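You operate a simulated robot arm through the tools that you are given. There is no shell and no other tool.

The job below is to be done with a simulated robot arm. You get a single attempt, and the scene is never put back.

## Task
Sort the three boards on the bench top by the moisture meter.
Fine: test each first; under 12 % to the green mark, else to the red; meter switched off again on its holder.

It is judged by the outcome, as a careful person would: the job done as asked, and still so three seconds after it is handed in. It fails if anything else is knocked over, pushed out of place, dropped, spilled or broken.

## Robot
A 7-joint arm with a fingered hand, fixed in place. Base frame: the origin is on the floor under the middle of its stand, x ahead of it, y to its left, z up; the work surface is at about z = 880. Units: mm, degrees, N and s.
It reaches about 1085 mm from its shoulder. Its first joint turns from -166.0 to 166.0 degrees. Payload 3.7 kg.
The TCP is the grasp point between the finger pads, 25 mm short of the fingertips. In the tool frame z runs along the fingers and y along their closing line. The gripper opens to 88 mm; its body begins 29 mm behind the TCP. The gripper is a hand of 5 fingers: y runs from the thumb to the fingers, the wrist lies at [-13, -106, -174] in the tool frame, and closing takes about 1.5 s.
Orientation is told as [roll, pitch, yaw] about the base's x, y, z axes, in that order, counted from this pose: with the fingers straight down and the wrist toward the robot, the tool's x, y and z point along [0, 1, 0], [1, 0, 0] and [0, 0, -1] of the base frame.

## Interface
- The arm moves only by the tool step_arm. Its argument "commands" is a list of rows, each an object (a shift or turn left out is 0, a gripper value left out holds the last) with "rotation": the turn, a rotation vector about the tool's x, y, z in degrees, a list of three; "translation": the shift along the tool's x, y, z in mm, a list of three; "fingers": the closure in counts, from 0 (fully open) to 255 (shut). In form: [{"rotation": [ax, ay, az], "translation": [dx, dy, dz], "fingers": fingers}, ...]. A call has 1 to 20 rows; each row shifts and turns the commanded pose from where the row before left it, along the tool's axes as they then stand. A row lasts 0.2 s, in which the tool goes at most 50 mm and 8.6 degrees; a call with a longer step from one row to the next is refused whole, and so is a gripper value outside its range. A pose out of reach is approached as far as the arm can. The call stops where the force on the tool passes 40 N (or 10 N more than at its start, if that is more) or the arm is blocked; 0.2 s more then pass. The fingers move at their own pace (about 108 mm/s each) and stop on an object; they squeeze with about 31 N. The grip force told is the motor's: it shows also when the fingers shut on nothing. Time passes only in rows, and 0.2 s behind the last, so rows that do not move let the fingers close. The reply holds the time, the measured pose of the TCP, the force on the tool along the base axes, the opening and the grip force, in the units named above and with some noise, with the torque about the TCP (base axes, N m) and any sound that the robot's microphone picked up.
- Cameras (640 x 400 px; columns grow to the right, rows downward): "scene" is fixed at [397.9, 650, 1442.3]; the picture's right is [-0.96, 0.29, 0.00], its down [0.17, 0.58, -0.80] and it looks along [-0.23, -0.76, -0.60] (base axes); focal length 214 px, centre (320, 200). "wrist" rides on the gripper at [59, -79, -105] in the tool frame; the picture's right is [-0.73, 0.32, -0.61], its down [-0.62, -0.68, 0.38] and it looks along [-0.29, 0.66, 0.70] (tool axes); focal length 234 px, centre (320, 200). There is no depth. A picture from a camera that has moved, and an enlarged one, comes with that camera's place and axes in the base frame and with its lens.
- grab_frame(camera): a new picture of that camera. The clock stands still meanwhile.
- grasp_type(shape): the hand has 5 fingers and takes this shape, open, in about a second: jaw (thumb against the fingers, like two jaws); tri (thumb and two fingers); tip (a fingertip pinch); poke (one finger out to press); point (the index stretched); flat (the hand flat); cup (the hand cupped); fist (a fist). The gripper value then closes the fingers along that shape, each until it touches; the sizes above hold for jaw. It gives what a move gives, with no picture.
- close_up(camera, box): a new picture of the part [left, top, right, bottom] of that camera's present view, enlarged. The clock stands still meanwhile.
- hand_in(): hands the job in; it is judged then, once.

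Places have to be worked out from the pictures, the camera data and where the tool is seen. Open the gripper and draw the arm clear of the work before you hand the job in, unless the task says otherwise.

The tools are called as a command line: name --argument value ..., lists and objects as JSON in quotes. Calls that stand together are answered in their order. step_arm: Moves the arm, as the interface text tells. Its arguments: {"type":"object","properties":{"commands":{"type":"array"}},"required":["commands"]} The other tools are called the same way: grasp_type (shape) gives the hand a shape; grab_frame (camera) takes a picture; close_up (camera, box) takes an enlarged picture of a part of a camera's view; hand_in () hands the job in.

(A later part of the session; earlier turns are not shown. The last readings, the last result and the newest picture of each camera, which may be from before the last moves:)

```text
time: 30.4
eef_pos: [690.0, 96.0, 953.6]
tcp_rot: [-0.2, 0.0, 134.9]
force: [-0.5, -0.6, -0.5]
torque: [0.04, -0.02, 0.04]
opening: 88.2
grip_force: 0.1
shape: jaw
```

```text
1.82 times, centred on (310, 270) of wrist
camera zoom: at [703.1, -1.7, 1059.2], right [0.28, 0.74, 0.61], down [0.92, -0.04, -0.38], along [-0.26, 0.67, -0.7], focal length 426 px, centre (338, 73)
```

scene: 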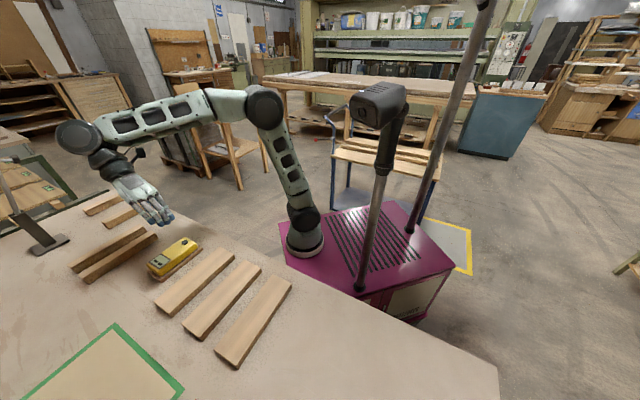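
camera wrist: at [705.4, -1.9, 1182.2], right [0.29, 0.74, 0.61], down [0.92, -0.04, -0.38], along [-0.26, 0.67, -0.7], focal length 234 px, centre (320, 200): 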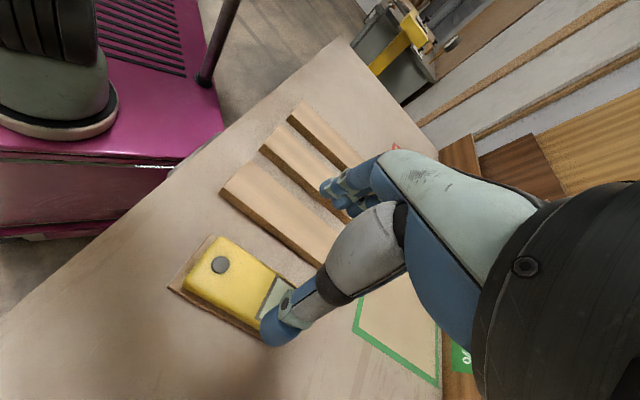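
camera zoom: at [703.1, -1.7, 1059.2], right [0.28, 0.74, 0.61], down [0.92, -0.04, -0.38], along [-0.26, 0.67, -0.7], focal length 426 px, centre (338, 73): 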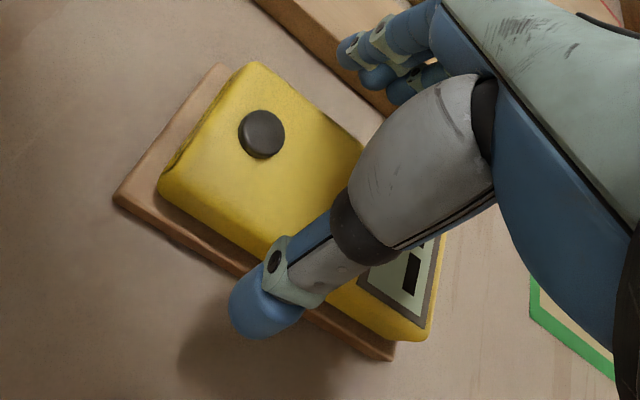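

The fingers straddle the meter with clearance. I'll lower to TCP z≈923, keeping the fingertips above the holder's plate, and check again.

step_arm --commands '[{"translation": [0, 0, 10]}, {"translation": [0, 0, 10]}, {"translation": [0, 0, 10]}, {}]'

close_up --camera "scene" --box '[140, 200, 220, 280]'

close_up --camera "wrist" --box '[180, 160, 440, 380]'

```text
time: 31.4
eef_pos: [690.8, 96.1, 921.4]
tcp_rot: [-0.3, 0.1, 134.9]
force: [0.8, -0.2, -0.4]
torque: [0.02, -0.05, -0.02]
opening: 87.9
grip_force: 0.0
shape: jaw
```

```text
5.00 times, centred on (180, 240) of scene
camera zoom: at [397.9, 650.0, 1442.3], right [-0.96, 0.29, 0.0], down [0.17, 0.58, -0.8], along [-0.23, -0.76, -0.6], focal length 1072 px, centre (1020, 0)
```

zoom: 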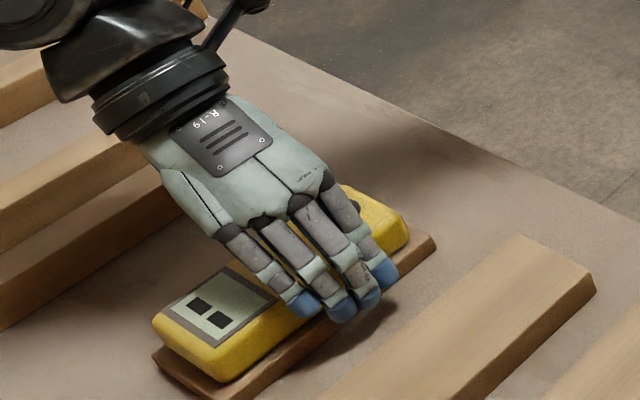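

```text
1.82 times, centred on (310, 270) of wrist
camera zoom: at [704.6, -1.9, 1028.1], right [0.29, 0.74, 0.61], down [0.92, -0.04, -0.38], along [-0.26, 0.67, -0.7], focal length 426 px, centre (338, 73)
```

zoom: 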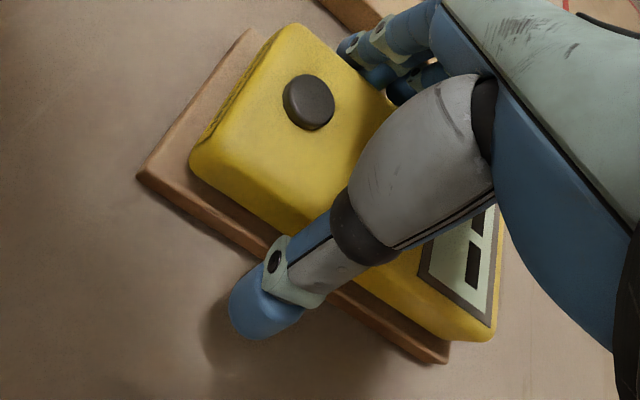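

Both sides are clear: the fingertips hover just above the holder plate. I'll close the fingers on the meter.

step_arm --commands '[{"fingers": 40}, {"fingers": 60}, {"fingers": 75}, {"fingers": 85}, {"fingers": 95}, {"fingers": 110}, {"fingers": 130}, {"fingers": 160}, {"fingers": 160}]'

close_up --camera "scene" --box '[140, 200, 220, 280]'

close_up --camera "wrist" --box '[180, 160, 440, 380]'

```text
time: 33.4
eef_pos: [690.3, 96.7, 921.7]
tcp_rot: [-0.1, 0.1, 134.8]
force: [0.0, 0.4, 0.1]
torque: [-0.03, -0.03, 0.01]
opening: 54.0
grip_force: 31.1
shape: jaw
```

```text
5.00 times, centred on (180, 240) of scene
camera zoom: at [397.9, 650.0, 1442.3], right [-0.96, 0.29, 0.0], down [0.17, 0.58, -0.8], along [-0.23, -0.76, -0.6], focal length 1072 px, centre (1020, 0)
```

zoom: 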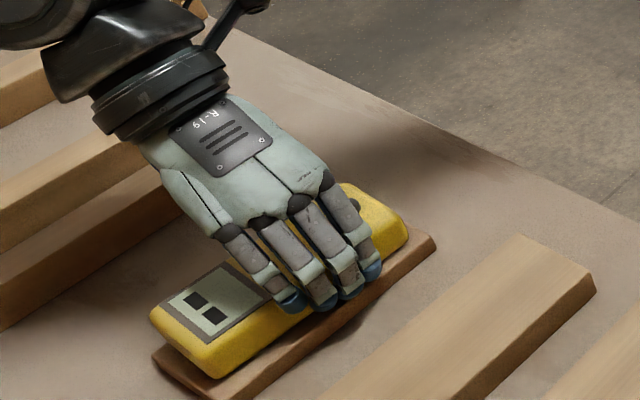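

```text
1.82 times, centred on (310, 270) of wrist
camera zoom: at [704.7, -1.8, 1028.2], right [0.29, 0.74, 0.61], down [0.92, -0.04, -0.38], along [-0.26, 0.67, -0.7], focal length 426 px, centre (338, 73)
```

zoom: 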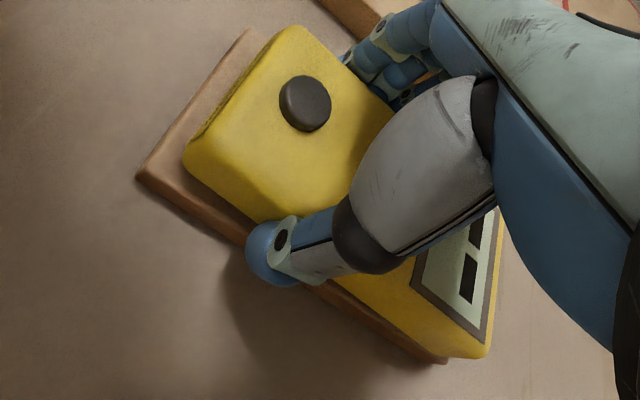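

The grip is firm: 54 mm opening at 31 N. I'll lift the meter a little and check that it comes up cleanly, leaving the holder in place.

step_arm --commands '[{"translation": [0, 0, -5]}, {"translation": [0, 0, -10]}, {"translation": [0, 0, -20]}, {"translation": [0, 0, -20]}, {"translation": [0, 0, -15]}, {}]'

close_up --camera "scene" --box '[130, 180, 230, 280]'

close_up --camera "wrist" --box '[180, 160, 440, 380]'

```text
time: 34.8
eef_pos: [690.0, 98.1, 991.2]
tcp_rot: [-0.1, 0.1, 134.9]
force: [-0.5, 0.2, -1.9]
torque: [-0.01, 0.03, -0.01]
opening: 53.8
grip_force: 31.1
shape: jaw
```

```text
4.00 times, centred on (180, 230) of scene
camera zoom: at [397.9, 650.0, 1442.3], right [-0.96, 0.29, 0.0], down [0.17, 0.58, -0.8], along [-0.23, -0.76, -0.6], focal length 858 px, centre (880, 80)
```

zoom: 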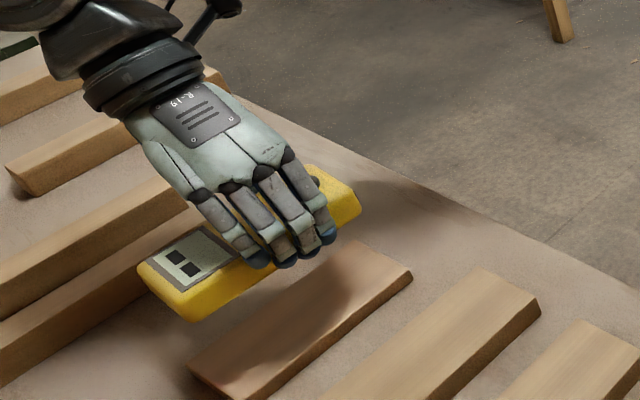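

```text
1.82 times, centred on (310, 270) of wrist
camera zoom: at [703.6, -0.8, 1097.3], right [0.28, 0.74, 0.61], down [0.92, -0.04, -0.38], along [-0.26, 0.67, -0.7], focal length 426 px, centre (338, 73)
```

zoom: 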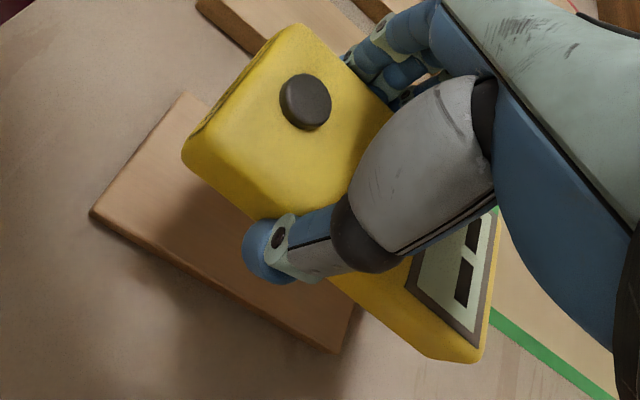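

The meter is held well and the holder hasn't moved. I'll carry it over to the first board (nearest the holder) and come down to just above it.

step_arm --commands '[{"translation": [-2.7, 28.7, 0]}, {"translation": [-2.7, 28.7, 0]}, {"translation": [-2.7, 28.7, 0]}, {"translation": [-2.7, 28.7, 0]}, {"translation": [0, 0, 15]}, {"translation": [0, 0, 15]}, {"translation": [0, 0, 12]}, {}]'

close_up --camera "scene" --box '[130, 190, 270, 320]'

grab_frame --camera "wrist"

```text
time: 36.6
eef_pos: [616.9, 185.0, 949.1]
tcp_rot: [-0.2, 0.1, 134.9]
force: [-0.4, -0.2, -1.4]
torque: [-0.01, 0.03, -0.01]
opening: 53.7
grip_force: 30.6
shape: jaw
```

```text
3.08 times, centred on (200, 255) of scene
camera zoom: at [397.9, 650.0, 1442.3], right [-0.96, 0.29, 0.0], down [0.17, 0.58, -0.8], along [-0.23, -0.76, -0.6], focal length 660 px, centre (689, 31)
```

zoom: 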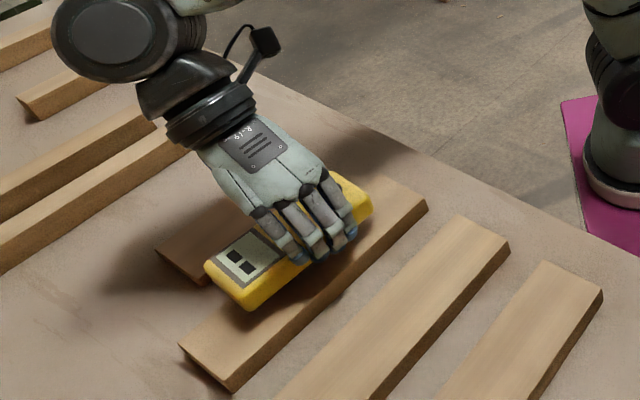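

```text
taken
camera wrist: at [631.2, 86.9, 1055.8], right [0.28, 0.74, 0.61], down [0.92, -0.04, -0.38], along [-0.26, 0.67, -0.7], focal length 234 px, centre (320, 200)
```

wrist: 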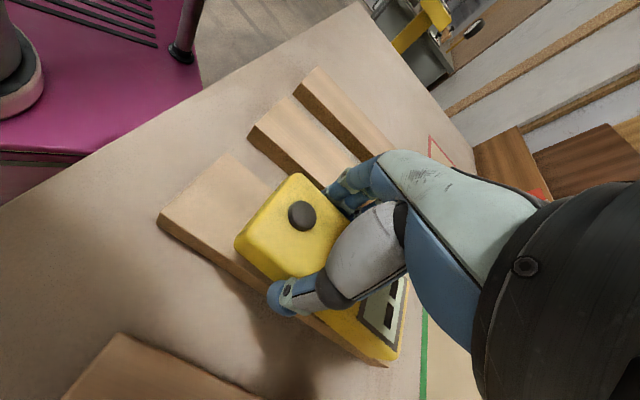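

The meter is lined up over board 1. I'll lower gently until it makes contact.

step_arm --commands '[{"translation": [0, 0, 5]}, {"translation": [0, 0, 5]}, {"translation": [0, 0, 4]}, {"translation": [0, 0, 2]}, {"translation": [0, 0, 1]}, {}]'

close_up --camera "scene" --box '[150, 200, 250, 310]'

```text
time: 38.0
eef_pos: [616.4, 184.0, 933.8]
tcp_rot: [-0.3, 0.1, 134.8]
force: [-0.3, 0.3, -1.0]
torque: [-0.08, 0.01, 0.0]
opening: 53.7
grip_force: 31.3
shape: jaw
```

```text
3.64 times, centred on (200, 255) of scene
camera zoom: at [397.9, 650.0, 1442.3], right [-0.96, 0.29, 0.0], down [0.17, 0.58, -0.8], along [-0.23, -0.76, -0.6], focal length 780 px, centre (756, 0)
```

zoom: 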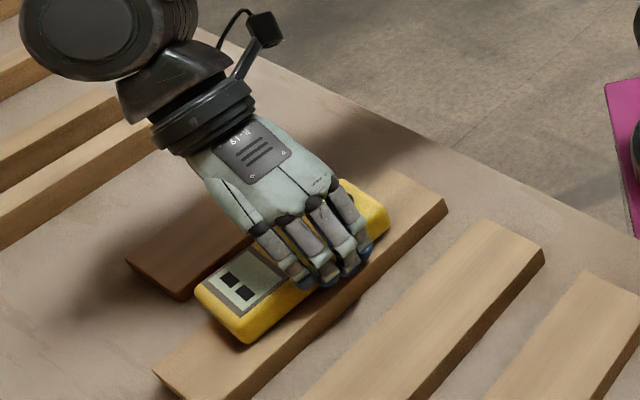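

The meter is about 6 mm above the board, slightly toward the holder side. I'll shift it 3 mm toward the board's centre and keep lowering.

step_arm --commands '[{"translation": [0, 3, 1]}, {"translation": [0, 0, 1.5]}, {"translation": [0, 0, 1.5]}, {"translation": [0, 0, 1]}]'

close_up --camera "scene" --box '[150, 200, 250, 310]'

```text
time: 39.0
eef_pos: [615.0, 187.7, 928.9]
tcp_rot: [-0.3, 0.1, 134.8]
force: [-1.0, -0.5, 17.2]
torque: [0.01, -0.04, 0.06]
opening: 53.2
grip_force: 31.0
shape: jaw
```

```text
3.64 times, centred on (200, 255) of scene
camera zoom: at [397.9, 650.0, 1442.3], right [-0.96, 0.29, 0.0], down [0.17, 0.58, -0.8], along [-0.23, -0.76, -0.6], focal length 780 px, centre (756, 0)
```

zoom: 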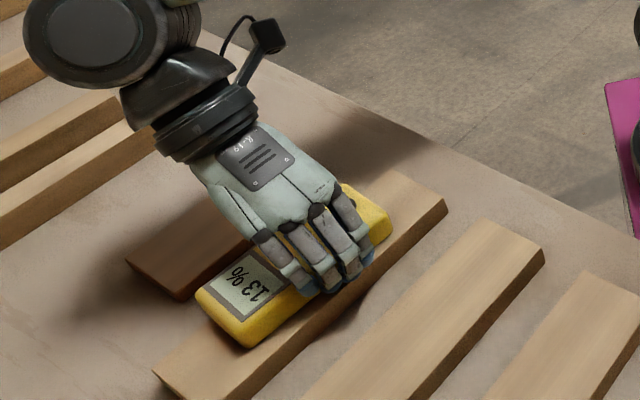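

Contact was made at about 17 N and the display shows a reading. I'll zoom in to read it properly.

close_up --camera "scene" --box '[170, 260, 220, 295]'

close_up --camera "scene" --box '[178, 264, 206, 286]'

```text
11.43 times, centred on (195, 278) of scene
camera zoom: at [397.9, 650.0, 1442.3], right [-0.96, 0.29, 0.0], down [0.17, 0.58, -0.8], along [-0.23, -0.76, -0.6], focal length 2451 px, centre (1749, -686)
```

zoom: 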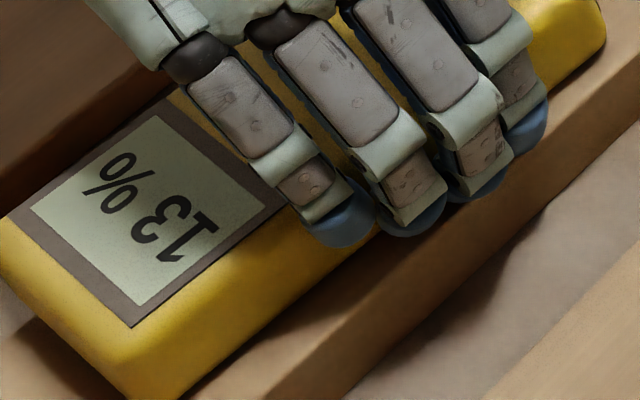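

```text
16.00 times, centred on (192, 275) of scene
camera zoom: at [397.9, 650.0, 1442.3], right [-0.96, 0.29, 0.0], down [0.17, 0.58, -0.8], along [-0.23, -0.76, -0.6], focal length 3432 px, centre (2368, -1000)
```

zoom: 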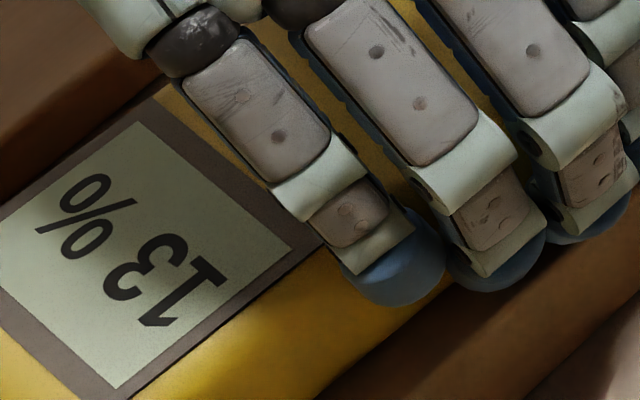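

It reads 13 %. I'll wait a second to check that the reading is stable.

step_arm --commands '[{}, {}, {}, {}, {}]'

close_up --camera "scene" --box '[178, 264, 206, 286]'

```text
time: 40.2
eef_pos: [616.0, 187.7, 928.6]
tcp_rot: [-0.3, 0.1, 134.9]
force: [1.2, -0.3, 25.0]
torque: [0.0, -0.12, 0.06]
opening: 53.4
grip_force: 30.6
shape: jaw
```

```text
16.00 times, centred on (192, 275) of scene
camera zoom: at [397.9, 650.0, 1442.3], right [-0.96, 0.29, 0.0], down [0.17, 0.58, -0.8], along [-0.23, -0.76, -0.6], focal length 3432 px, centre (2368, -1000)
```

zoom: 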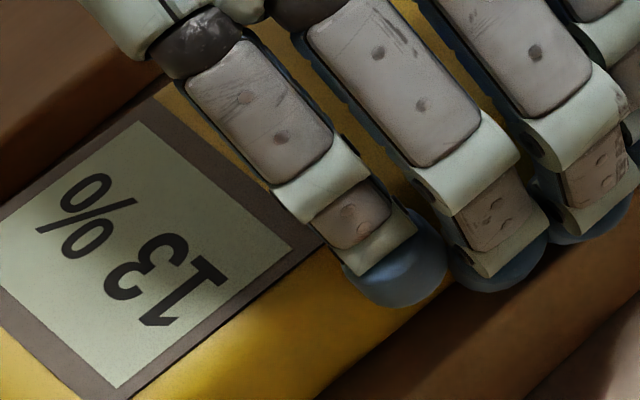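

Board 1 reads 13 %, stable, so it is damp and goes to the red mark. I'll lift off and carry the meter to board 2, 112 mm along.

step_arm --commands '[{"translation": [0, 0, -3]}, {"translation": [0, 0, -10]}, {"translation": [0, 0, -20]}, {"translation": [0, 28, 0]}, {"translation": [0, 28, 0]}, {"translation": [0, 28, 0]}, {"translation": [0, 28, 0]}, {"translation": [0, 0, 15]}, {"translation": [0, 0, 9]}, {}]'

close_up --camera "scene" --box '[150, 200, 290, 340]'

grab_frame --camera "wrist"

```text
time: 42.4
eef_pos: [534.3, 267.4, 938.7]
tcp_rot: [-0.2, 0.1, 134.9]
force: [0.3, 0.7, -1.9]
torque: [-0.05, 0.0, 0.01]
opening: 53.5
grip_force: 30.7
shape: jaw
```

```text
2.86 times, centred on (220, 270) of scene
camera zoom: at [397.9, 650.0, 1442.3], right [-0.96, 0.29, 0.0], down [0.17, 0.58, -0.8], along [-0.23, -0.76, -0.6], focal length 613 px, centre (606, 0)
```

zoom: 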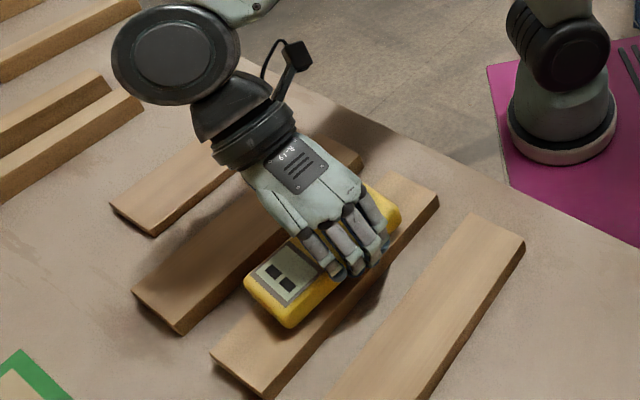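

```text
taken
camera wrist: at [548.1, 169.9, 1044.5], right [0.29, 0.74, 0.61], down [0.92, -0.04, -0.38], along [-0.26, 0.67, -0.7], focal length 234 px, centre (320, 200)
```

wrist: 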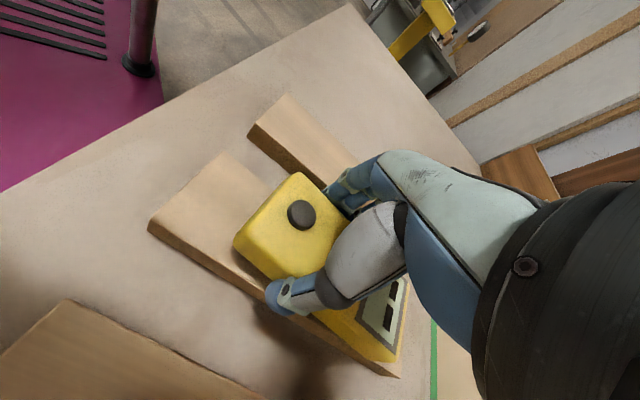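

The meter is aligned over board 2. I'll lower it into contact.

step_arm --commands '[{"translation": [0, 0, 4]}, {"translation": [0, 0, 2]}, {"translation": [0, 0, 1.5]}, {"translation": [0, 0, 1]}, {"translation": [0, 0, 0.7]}]'

close_up --camera "scene" --box '[190, 240, 250, 290]'

```text
time: 43.6
eef_pos: [536.6, 268.1, 929.8]
tcp_rot: [-0.2, 0.1, 135.0]
force: [-2.1, 2.2, 16.6]
torque: [0.03, -0.05, 0.07]
opening: 53.4
grip_force: 31.5
shape: jaw
```

```text
8.00 times, centred on (220, 265) of scene
camera zoom: at [397.9, 650.0, 1442.3], right [-0.96, 0.29, 0.0], down [0.17, 0.58, -0.8], along [-0.23, -0.76, -0.6], focal length 1716 px, centre (1120, -320)
```

zoom: 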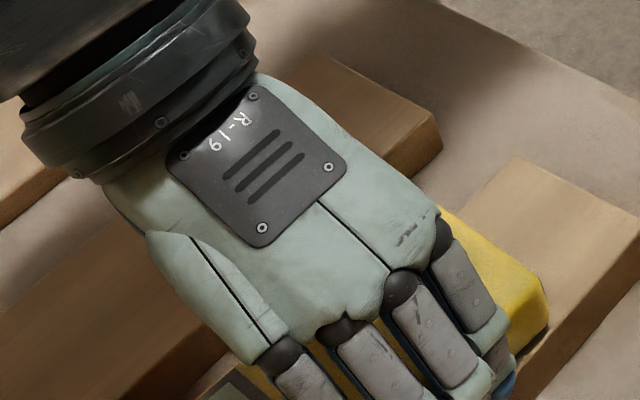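

Contact was made at about 17 N. The display lies lower in the picture than I framed it, so I'll zoom there.

close_up --camera "scene" --box '[200, 280, 240, 310]'

```text
13.33 times, centred on (220, 295) of scene
camera zoom: at [397.9, 650.0, 1442.3], right [-0.96, 0.29, 0.0], down [0.17, 0.58, -0.8], along [-0.23, -0.76, -0.6], focal length 2860 px, centre (1653, -1067)
```

zoom: 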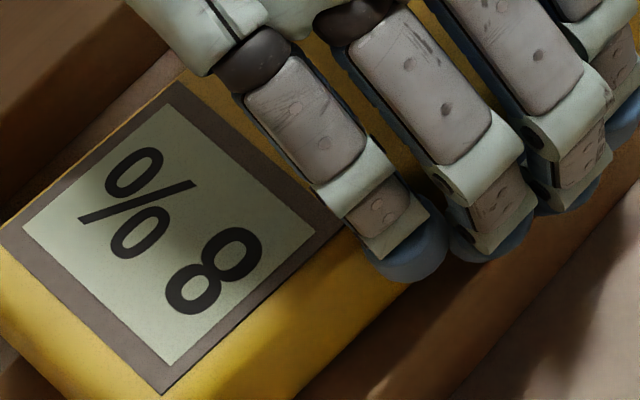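

Board 2 reads 8 %. I'll wait briefly and confirm it holds.

step_arm --commands '[{}, {}, {}, {}]'

close_up --camera "scene" --box '[200, 280, 240, 310]'

```text
time: 44.6
eef_pos: [535.6, 267.2, 929.6]
tcp_rot: [-0.1, 0.0, 134.9]
force: [-1.5, 4.5, 21.3]
torque: [0.1, -0.01, 0.02]
opening: 53.3
grip_force: 31.0
shape: jaw
```

```text
13.33 times, centred on (220, 295) of scene
camera zoom: at [397.9, 650.0, 1442.3], right [-0.96, 0.29, 0.0], down [0.17, 0.58, -0.8], along [-0.23, -0.76, -0.6], focal length 2860 px, centre (1653, -1067)
```

zoom: 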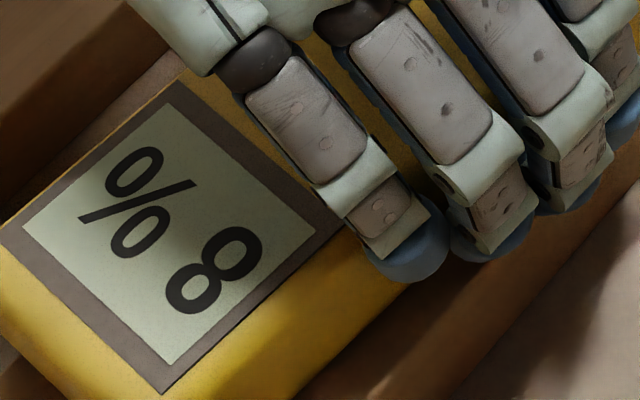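

Board 2 is 8 %, so it is dry and goes to green. I'll lift off and carry the meter to board 3.

step_arm --commands '[{"translation": [0, 0, -3]}, {"translation": [0, 0, -10]}, {"translation": [0, 0, -20]}, {"translation": [0, 28, 0]}, {"translation": [0, 28, 0]}, {"translation": [0, 28, 0]}, {"translation": [0, 28, 0]}, {"translation": [0, 0, 15]}, {"translation": [0, 0, 9]}, {}]'

close_up --camera "scene" --box '[180, 210, 320, 380]'

grab_frame --camera "wrist"

```text
time: 46.8
eef_pos: [456.8, 346.4, 936.7]
tcp_rot: [-0.3, 0.1, 135.0]
force: [0.4, -0.3, -1.8]
torque: [-0.04, 0.04, -0.03]
opening: 53.3
grip_force: 31.0
shape: jaw
```

```text
2.35 times, centred on (250, 295) of scene
camera zoom: at [397.9, 650.0, 1442.3], right [-0.96, 0.29, 0.0], down [0.17, 0.58, -0.8], along [-0.23, -0.76, -0.6], focal length 505 px, centre (485, -24)
```

zoom: 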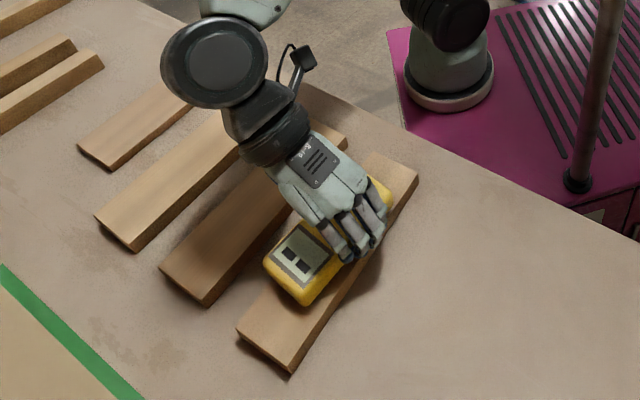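

```text
taken
camera wrist: at [470.5, 248.7, 1041.7], right [0.28, 0.74, 0.61], down [0.92, -0.04, -0.38], along [-0.26, 0.67, -0.7], focal length 234 px, centre (320, 200)
```

wrist: 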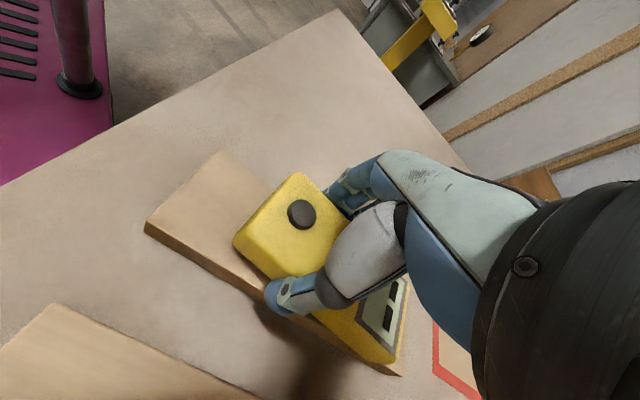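

The meter is aligned over board 3. I'll lower it gently into contact.

step_arm --commands '[{"translation": [0, 0, 3]}, {"translation": [0, 0, 2]}, {"translation": [0, 0, 1.5]}, {"translation": [0, 0, 0.7]}, {}]'

close_up --camera "scene" --box '[228, 295, 276, 335]'

```text
time: 48.0
eef_pos: [455.9, 347.5, 930.3]
tcp_rot: [-0.2, 0.1, 134.9]
force: [-0.2, -1.0, 4.8]
torque: [-0.03, -0.07, 0.02]
opening: 53.2
grip_force: 31.1
shape: jaw
```

```text
10.00 times, centred on (252, 315) of scene
camera zoom: at [397.9, 650.0, 1442.3], right [-0.96, 0.29, 0.0], down [0.17, 0.58, -0.8], along [-0.23, -0.76, -0.6], focal length 2145 px, centre (1000, -950)
```

zoom: 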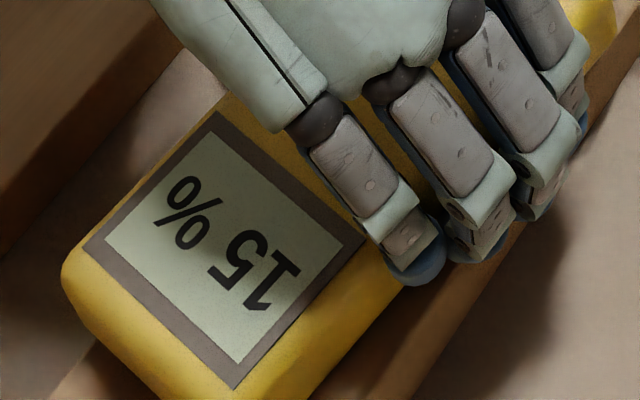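

Board 3 shows 15 %. I'll wait a second and confirm.

step_arm --commands '[{}, {}, {}, {}]'

close_up --camera "scene" --box '[228, 295, 276, 335]'

```text
time: 49.0
eef_pos: [458.3, 347.1, 929.7]
tcp_rot: [-0.2, 0.1, 135.0]
force: [0.6, 0.9, 6.2]
torque: [-0.03, -0.08, 0.02]
opening: 53.0
grip_force: 31.4
shape: jaw
```

```text
10.00 times, centred on (252, 315) of scene
camera zoom: at [397.9, 650.0, 1442.3], right [-0.96, 0.29, 0.0], down [0.17, 0.58, -0.8], along [-0.23, -0.76, -0.6], focal length 2145 px, centre (1000, -950)
```

zoom: 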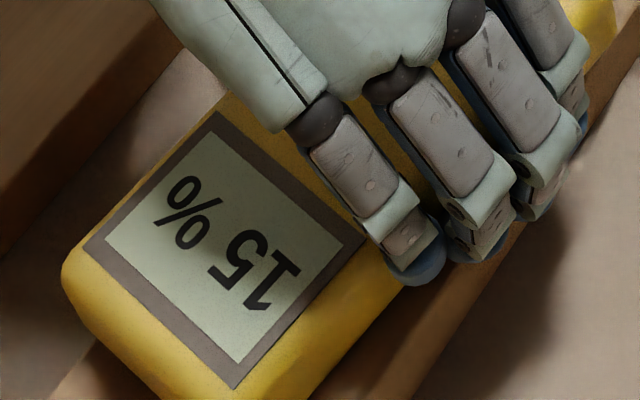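

All three are tested: 13 % red, 8 % green, 15 % red. I'll lift and carry the meter back to hover over its holder.

step_arm --commands '[{"translation": [0, 0, -3]}, {"translation": [0, 0, -12]}, {"translation": [0, 0, -25]}, {"translation": [1.29, -34.1, 0]}, {"translation": [1.29, -34.1, 0]}, {"translation": [1.29, -34.1, 0]}, {"translation": [1.29, -34.1, 0]}, {"translation": [1.29, -34.1, 0]}, {"translation": [1.29, -34.1, 0]}, {"translation": [1.29, -34.1, 0]}, {"translation": [1.29, -34.1, 0]}, {"translation": [1.29, -34.1, 0]}, {"translation": [1.29, -34.1, 0]}, {"translation": [0, 0, 15]}, {}]'

close_up --camera "scene" --box '[130, 190, 230, 290]'

close_up --camera "wrist" --box '[180, 160, 440, 380]'

```text
time: 52.2
eef_pos: [688.2, 94.1, 955.0]
tcp_rot: [-0.2, 0.1, 134.8]
force: [-0.1, -0.4, -1.6]
torque: [-0.02, 0.05, -0.02]
opening: 53.4
grip_force: 31.1
shape: jaw
```

```text
4.00 times, centred on (180, 240) of scene
camera zoom: at [397.9, 650.0, 1442.3], right [-0.96, 0.29, 0.0], down [0.17, 0.58, -0.8], along [-0.23, -0.76, -0.6], focal length 858 px, centre (880, 40)
```

zoom: 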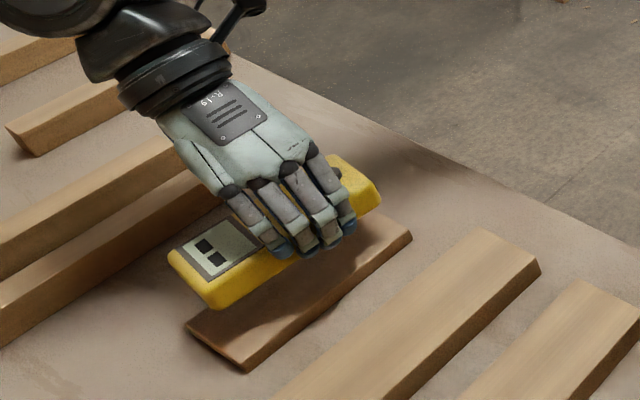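

```text
1.82 times, centred on (310, 270) of wrist
camera zoom: at [702.1, -3.3, 1060.7], right [0.29, 0.74, 0.61], down [0.92, -0.04, -0.38], along [-0.26, 0.67, -0.7], focal length 426 px, centre (338, 73)
```

zoom: 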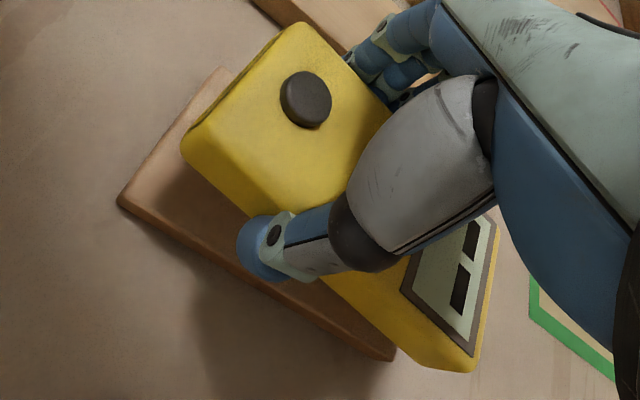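

The meter hangs about 33 mm above the holder and needs about 3 mm toward the marks. I'll correct that and lower it onto the holder.

step_arm --commands '[{"translation": [-3, 0, 5]}, {"translation": [0, 0, 8]}, {"translation": [0, 0, 8]}, {"translation": [0, 0, 5]}, {"translation": [0, 0, 2]}, {}]'

close_up --camera "scene" --box '[130, 190, 230, 290]'

close_up --camera "wrist" --box '[180, 160, 440, 380]'

```text
time: 53.6
eef_pos: [689.6, 97.7, 927.1]
tcp_rot: [-0.2, 0.1, 134.8]
force: [-0.6, 0.1, -1.3]
torque: [0.01, 0.04, 0.05]
opening: 53.4
grip_force: 31.2
shape: jaw
```

```text
4.00 times, centred on (180, 240) of scene
camera zoom: at [397.9, 650.0, 1442.3], right [-0.96, 0.29, 0.0], down [0.17, 0.58, -0.8], along [-0.23, -0.76, -0.6], focal length 858 px, centre (880, 40)
```

zoom: 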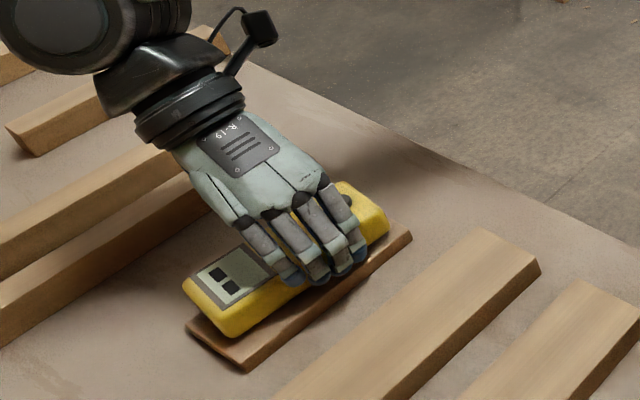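

```text
1.82 times, centred on (310, 270) of wrist
camera zoom: at [703.9, -0.5, 1033.1], right [0.28, 0.74, 0.61], down [0.92, -0.04, -0.38], along [-0.26, 0.67, -0.7], focal length 426 px, centre (338, 73)
```

zoom: 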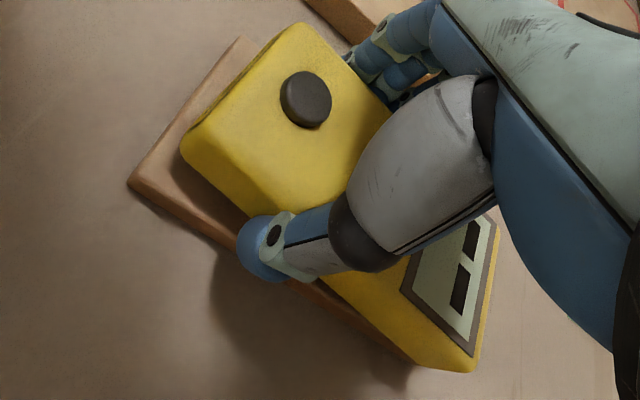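

The meter is well over the holder. I'll lower the last few millimetres until it rests.

step_arm --commands '[{"translation": [0, 0, 1.5]}, {"translation": [0, 0, 1.2]}, {"translation": [0, 0, 1]}, {}]'

close_up --camera "scene" --box '[140, 210, 220, 290]'

```text
time: 54.6
eef_pos: [689.4, 97.0, 924.0]
tcp_rot: [-0.3, 0.1, 134.9]
force: [0.1, 0.8, -1.4]
torque: [-0.02, 0.05, 0.0]
opening: 53.4
grip_force: 30.8
shape: jaw
```

```text
5.00 times, centred on (180, 250) of scene
camera zoom: at [397.9, 650.0, 1442.3], right [-0.96, 0.29, 0.0], down [0.17, 0.58, -0.8], along [-0.23, -0.76, -0.6], focal length 1072 px, centre (1020, -50)
```

zoom: 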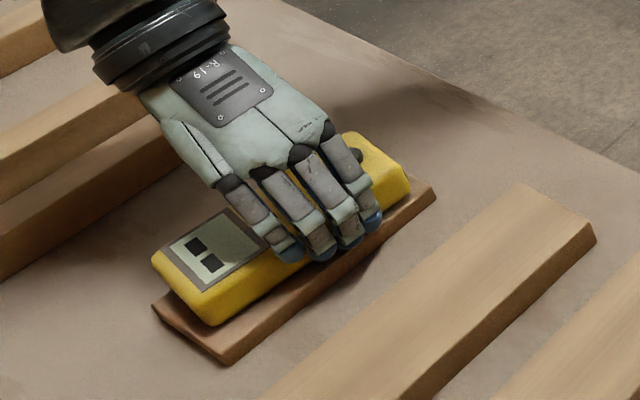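

No contact yet, so I'll continue lowering slowly.

step_arm --commands '[{"translation": [0, 0, 1]}, {"translation": [0, 0, 1]}, {"translation": [0, 0, 0.7]}]'

```text
time: 55.4
eef_pos: [691.2, 97.6, 920.9]
tcp_rot: [-0.2, 0.0, 134.8]
force: [-0.2, 0.1, 13.4]
torque: [-0.02, -0.07, 0.03]
opening: 53.3
grip_force: 30.9
shape: jaw
```

The meter rests on the holder at 13 N contact. I'll ease the pressure slightly and open the hand.

step_arm --commands '[{"translation": [0, 0, -0.7]}, {"fingers": 110}, {"fingers": 90}, {"fingers": 70}, {"fingers": 40}, {"fingers": 0}, {"fingers": 0}, {"fingers": 0}]'

close_up --camera "scene" --box '[140, 210, 220, 290]'

close_up --camera "wrist" --box '[180, 160, 440, 380]'

```text
time: 57.2
eef_pos: [689.4, 96.7, 922.0]
tcp_rot: [-0.2, 0.2, 134.9]
force: [-0.1, -0.1, 0.5]
torque: [0.06, -0.01, 0.0]
opening: 87.5
grip_force: 0.0
shape: jaw
```

```text
5.00 times, centred on (180, 250) of scene
camera zoom: at [397.9, 650.0, 1442.3], right [-0.96, 0.29, 0.0], down [0.17, 0.58, -0.8], along [-0.23, -0.76, -0.6], focal length 1072 px, centre (1020, -50)
```

zoom: 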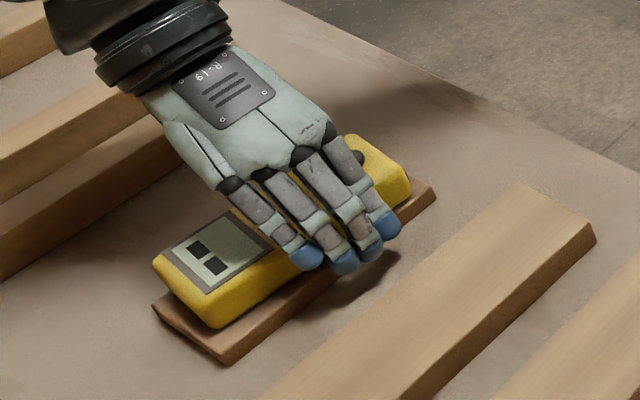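

```text
1.82 times, centred on (310, 270) of wrist
camera zoom: at [703.3, -0.5, 1027.3], right [0.28, 0.74, 0.61], down [0.92, -0.04, -0.38], along [-0.26, 0.67, -0.7], focal length 426 px, centre (338, 73)
```

zoom: 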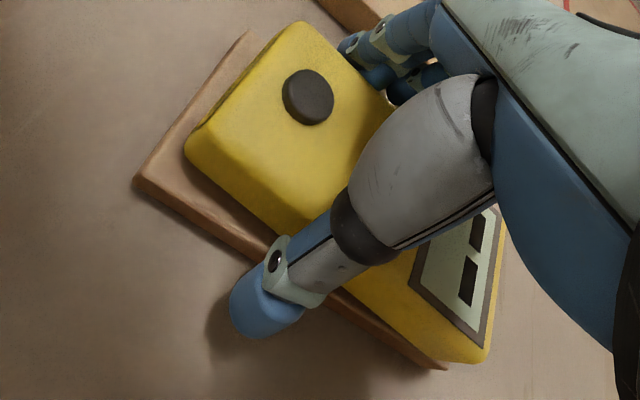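

The meter is released on its holder. I'll raise the hand straight up and inspect it before switching it off.

step_arm --commands '[{"translation": [0, 0, -10]}, {"translation": [0, 0, -25]}, {"translation": [0, 0, -35]}, {"translation": [0, 0, -35]}, {"translation": [0, 0, -30]}, {}]'

grasp_type --shape "poke"

step_arm --commands '[{"rotation": [7.8, 0, 0]}, {"rotation": [7.8, 0, 0]}, {}]'

close_up --camera "scene" --box '[130, 180, 230, 290]'

close_up --camera "wrist" --box '[180, 160, 440, 380]'

```text
time: 58.6
eef_pos: [692.6, 98.8, 1054.0]
tcp_rot: [-0.2, 0.2, 134.9]
force: [0.5, 0.3, 0.9]
torque: [-0.02, 0.0, 0.01]
opening: 87.6
grip_force: 0.0
shape: jaw
```

```text
time: 59.5
eef_pos: [693.4, 97.9, 1053.4]
tcp_rot: [-0.2, 0.1, 134.8]
force: [0.4, 0.7, -0.5]
torque: [0.01, -0.01, 0.01]
opening: 0.1
grip_force: 0.1
shape: poke
```

```text
time: 60.3
eef_pos: [691.6, 98.1, 1055.4]
tcp_rot: [-0.3, 15.7, 134.8]
force: [0.3, 0.0, -0.2]
torque: [0.0, 0.03, -0.02]
opening: 0.2
grip_force: 0.0
shape: poke
```

```text
3.64 times, centred on (180, 235) of scene
camera zoom: at [397.9, 650.0, 1442.3], right [-0.96, 0.29, 0.0], down [0.17, 0.58, -0.8], along [-0.23, -0.76, -0.6], focal length 780 px, centre (829, 73)
```

zoom: 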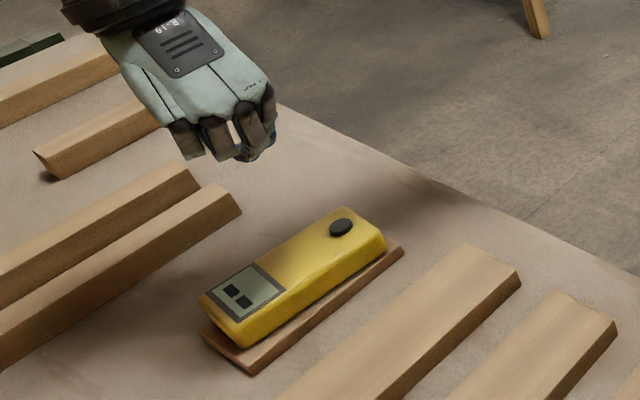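

```text
1.82 times, centred on (310, 270) of wrist
camera zoom: at [682.8, 22.7, 1178.3], right [0.18, 0.85, 0.5], down [0.98, -0.1, -0.18], along [-0.11, 0.52, -0.85], focal length 426 px, centre (338, 73)
```

zoom: 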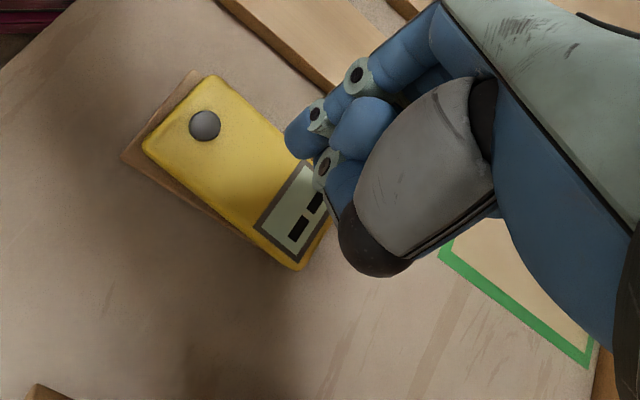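

The meter seems slightly turned on its holder. I'll zoom in to compare with how it first lay and locate the button.

close_up --camera "scene" --box '[130, 220, 220, 290]'

close_up --camera "wrist" --box '[220, 180, 330, 290]'

```text
5.71 times, centred on (175, 255) of scene
camera zoom: at [397.9, 650.0, 1442.3], right [-0.96, 0.29, 0.0], down [0.17, 0.58, -0.8], along [-0.23, -0.76, -0.6], focal length 1226 px, centre (1149, -114)
```

zoom: 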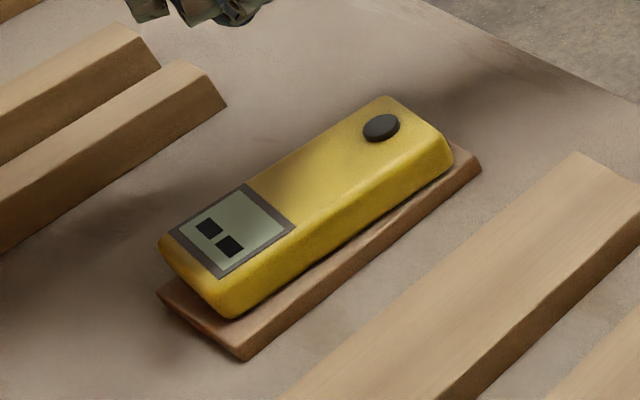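

```text
3.64 times, centred on (275, 235) of wrist
camera zoom: at [682.8, 22.7, 1178.3], right [0.18, 0.85, 0.5], down [0.98, -0.1, -0.18], along [-0.11, 0.52, -0.85], focal length 852 px, centre (484, 73)
```

zoom: 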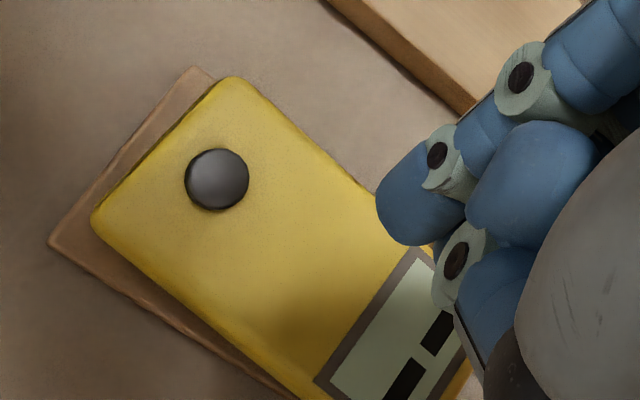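

The meter is fully on its holder, just a few degrees turned, and both views put the button at about (672, 82). I'll move the poking finger to hover over it.

step_arm --commands '[{"translation": [6, 8.1, 21.9]}, {"translation": [6, 8.1, 21.9]}, {"translation": [6, 8.1, 21.9]}, {"translation": [0, 4, 14.4]}, {}]'

close_up --camera "wrist" --box '[220, 170, 360, 310]'

close_up --camera "scene" --box '[150, 200, 220, 270]'

```text
time: 61.5
eef_pos: [672.3, 88.5, 971.3]
tcp_rot: [-0.2, 15.7, 134.8]
force: [0.3, 0.4, 0.2]
torque: [0.02, 0.02, -0.01]
opening: 0.1
grip_force: 0.1
shape: poke
```

```text
2.86 times, centred on (290, 240) of wrist
camera zoom: at [664.1, 13.4, 1095.0], right [0.18, 0.85, 0.5], down [0.98, -0.1, -0.18], along [-0.11, 0.52, -0.85], focal length 669 px, centre (406, 86)
```

zoom: 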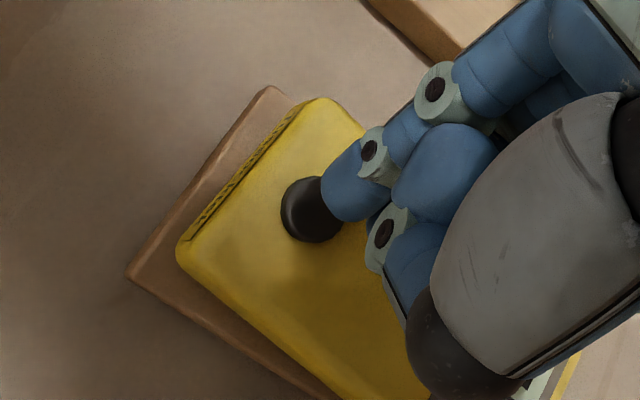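

```text
5.71 times, centred on (185, 235) of scene
camera zoom: at [397.9, 650.0, 1442.3], right [-0.96, 0.29, 0.0], down [0.17, 0.58, -0.8], along [-0.23, -0.76, -0.6], focal length 1226 px, centre (1091, 0)
```

zoom: 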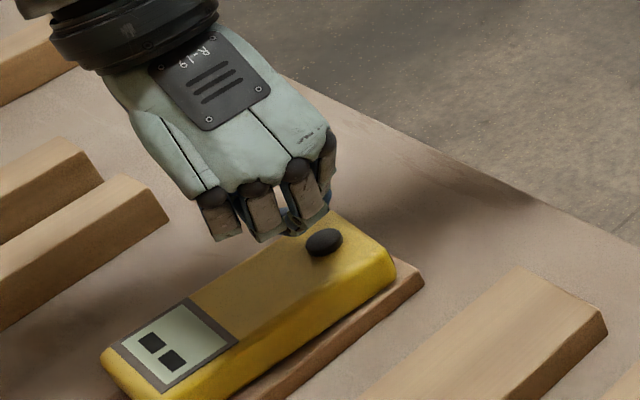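

The button needs about (+4, +1.5) mm correction to match the alignment of the first press. I'll shift and lower to just above it.

step_arm --commands '[{"translation": [-3.9, -1.7, 0.5]}, {"translation": [0, 2.4, 8.6]}, {"translation": [0, 2.2, 7.7]}, {}]'

close_up --camera "wrist" --box '[220, 170, 360, 310]'

close_up --camera "scene" --box '[150, 200, 220, 270]'

```text
time: 62.5
eef_pos: [678.0, 88.8, 954.0]
tcp_rot: [-0.2, 15.7, 134.8]
force: [-0.2, -0.2, 0.5]
torque: [-0.02, -0.01, 0.03]
opening: 0.2
grip_force: 0.0
shape: poke
```

```text
2.86 times, centred on (290, 240) of wrist
camera zoom: at [668.7, 14.4, 1077.4], right [0.18, 0.85, 0.5], down [0.98, -0.1, -0.18], along [-0.11, 0.52, -0.85], focal length 669 px, centre (406, 86)
```

zoom: 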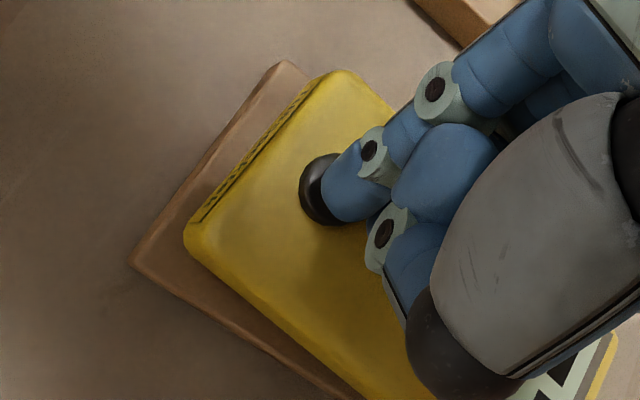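

```text
5.71 times, centred on (185, 235) of scene
camera zoom: at [397.9, 650.0, 1442.3], right [-0.96, 0.29, 0.0], down [0.17, 0.58, -0.8], along [-0.23, -0.76, -0.6], focal length 1226 px, centre (1091, 0)
```

zoom: 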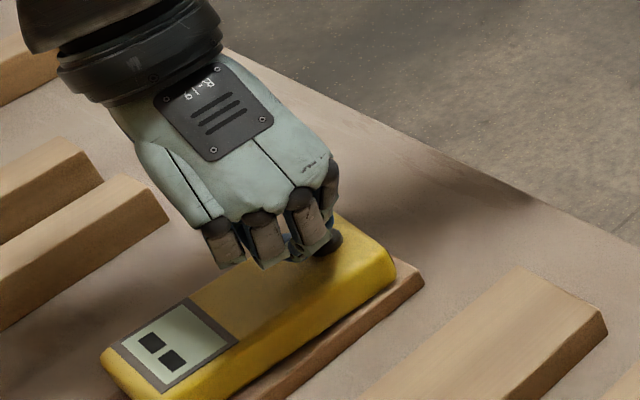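

The alignment matches the first press and the curled fingers are well above the meter. I'll press down in small steps.

step_arm --commands '[{"translation": [0, 0.4, 1.45]}, {"translation": [0, 0.4, 1.45]}, {"translation": [0, 0.3, 1.0]}]'

close_up --camera "scene" --box '[150, 200, 220, 270]'

```text
time: 63.3
eef_pos: [677.5, 91.3, 950.4]
tcp_rot: [-0.2, 15.7, 134.7]
force: [-1.2, 0.4, 2.6]
torque: [-0.01, 0.02, -0.01]
opening: 0.2
grip_force: 0.0
shape: poke
heard: click
```

```text
5.71 times, centred on (185, 235) of scene
camera zoom: at [397.9, 650.0, 1442.3], right [-0.96, 0.29, 0.0], down [0.17, 0.58, -0.8], along [-0.23, -0.76, -0.6], focal length 1226 px, centre (1091, 0)
```

zoom: 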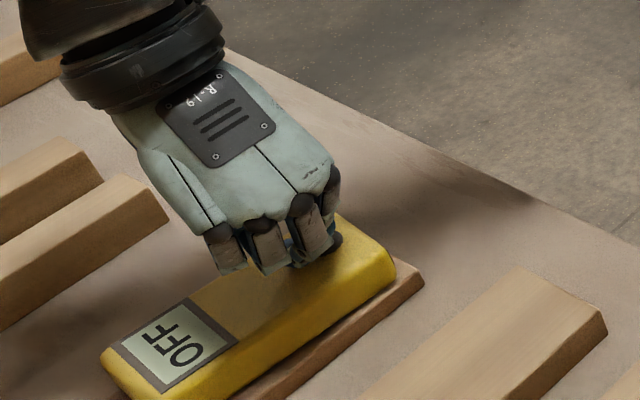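

There was a click and the display reads OFF. I'll lift straight up, level the hand, and go back to the jaw shape well above the bench.

step_arm --commands '[{"translation": [0, -1, -3.6]}, {"translation": [0, -4, -14.5]}, {"translation": [0, -8, -29]}, {"translation": [0, -8, -29]}, {"translation": [0, -8, -29]}, {"rotation": [-7.8, 0, 0]}, {"rotation": [-7.8, 0, 0]}, {}]'

grasp_type --shape "jaw"

close_up --camera "scene" --box '[110, 180, 310, 380]'

```text
time: 65.1
eef_pos: [678.0, 90.2, 1059.1]
tcp_rot: [-0.2, 0.0, 134.9]
force: [-0.1, -0.1, 0.0]
torque: [0.01, -0.01, 0.04]
opening: 0.0
grip_force: 0.0
shape: poke
```

```text
time: 66.0
eef_pos: [678.6, 90.0, 1059.9]
tcp_rot: [-0.2, 0.1, 135.0]
force: [-0.7, 0.1, -1.0]
torque: [-0.04, 0.01, 0.03]
opening: 88.0
grip_force: 0.1
shape: jaw
```

```text
2.00 times, centred on (210, 280) of scene
camera zoom: at [397.9, 650.0, 1442.3], right [-0.96, 0.29, 0.0], down [0.17, 0.58, -0.8], along [-0.23, -0.76, -0.6], focal length 429 px, centre (540, 40)
```

zoom: 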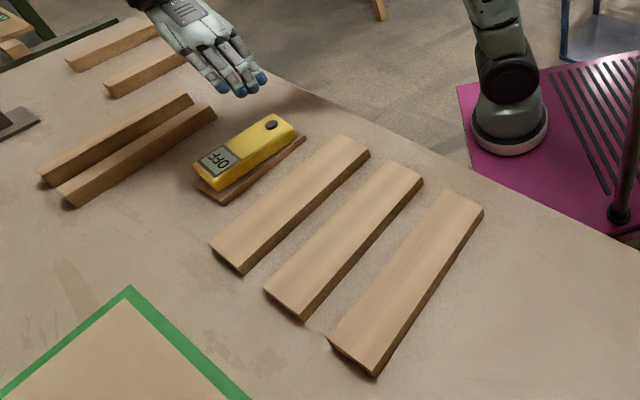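

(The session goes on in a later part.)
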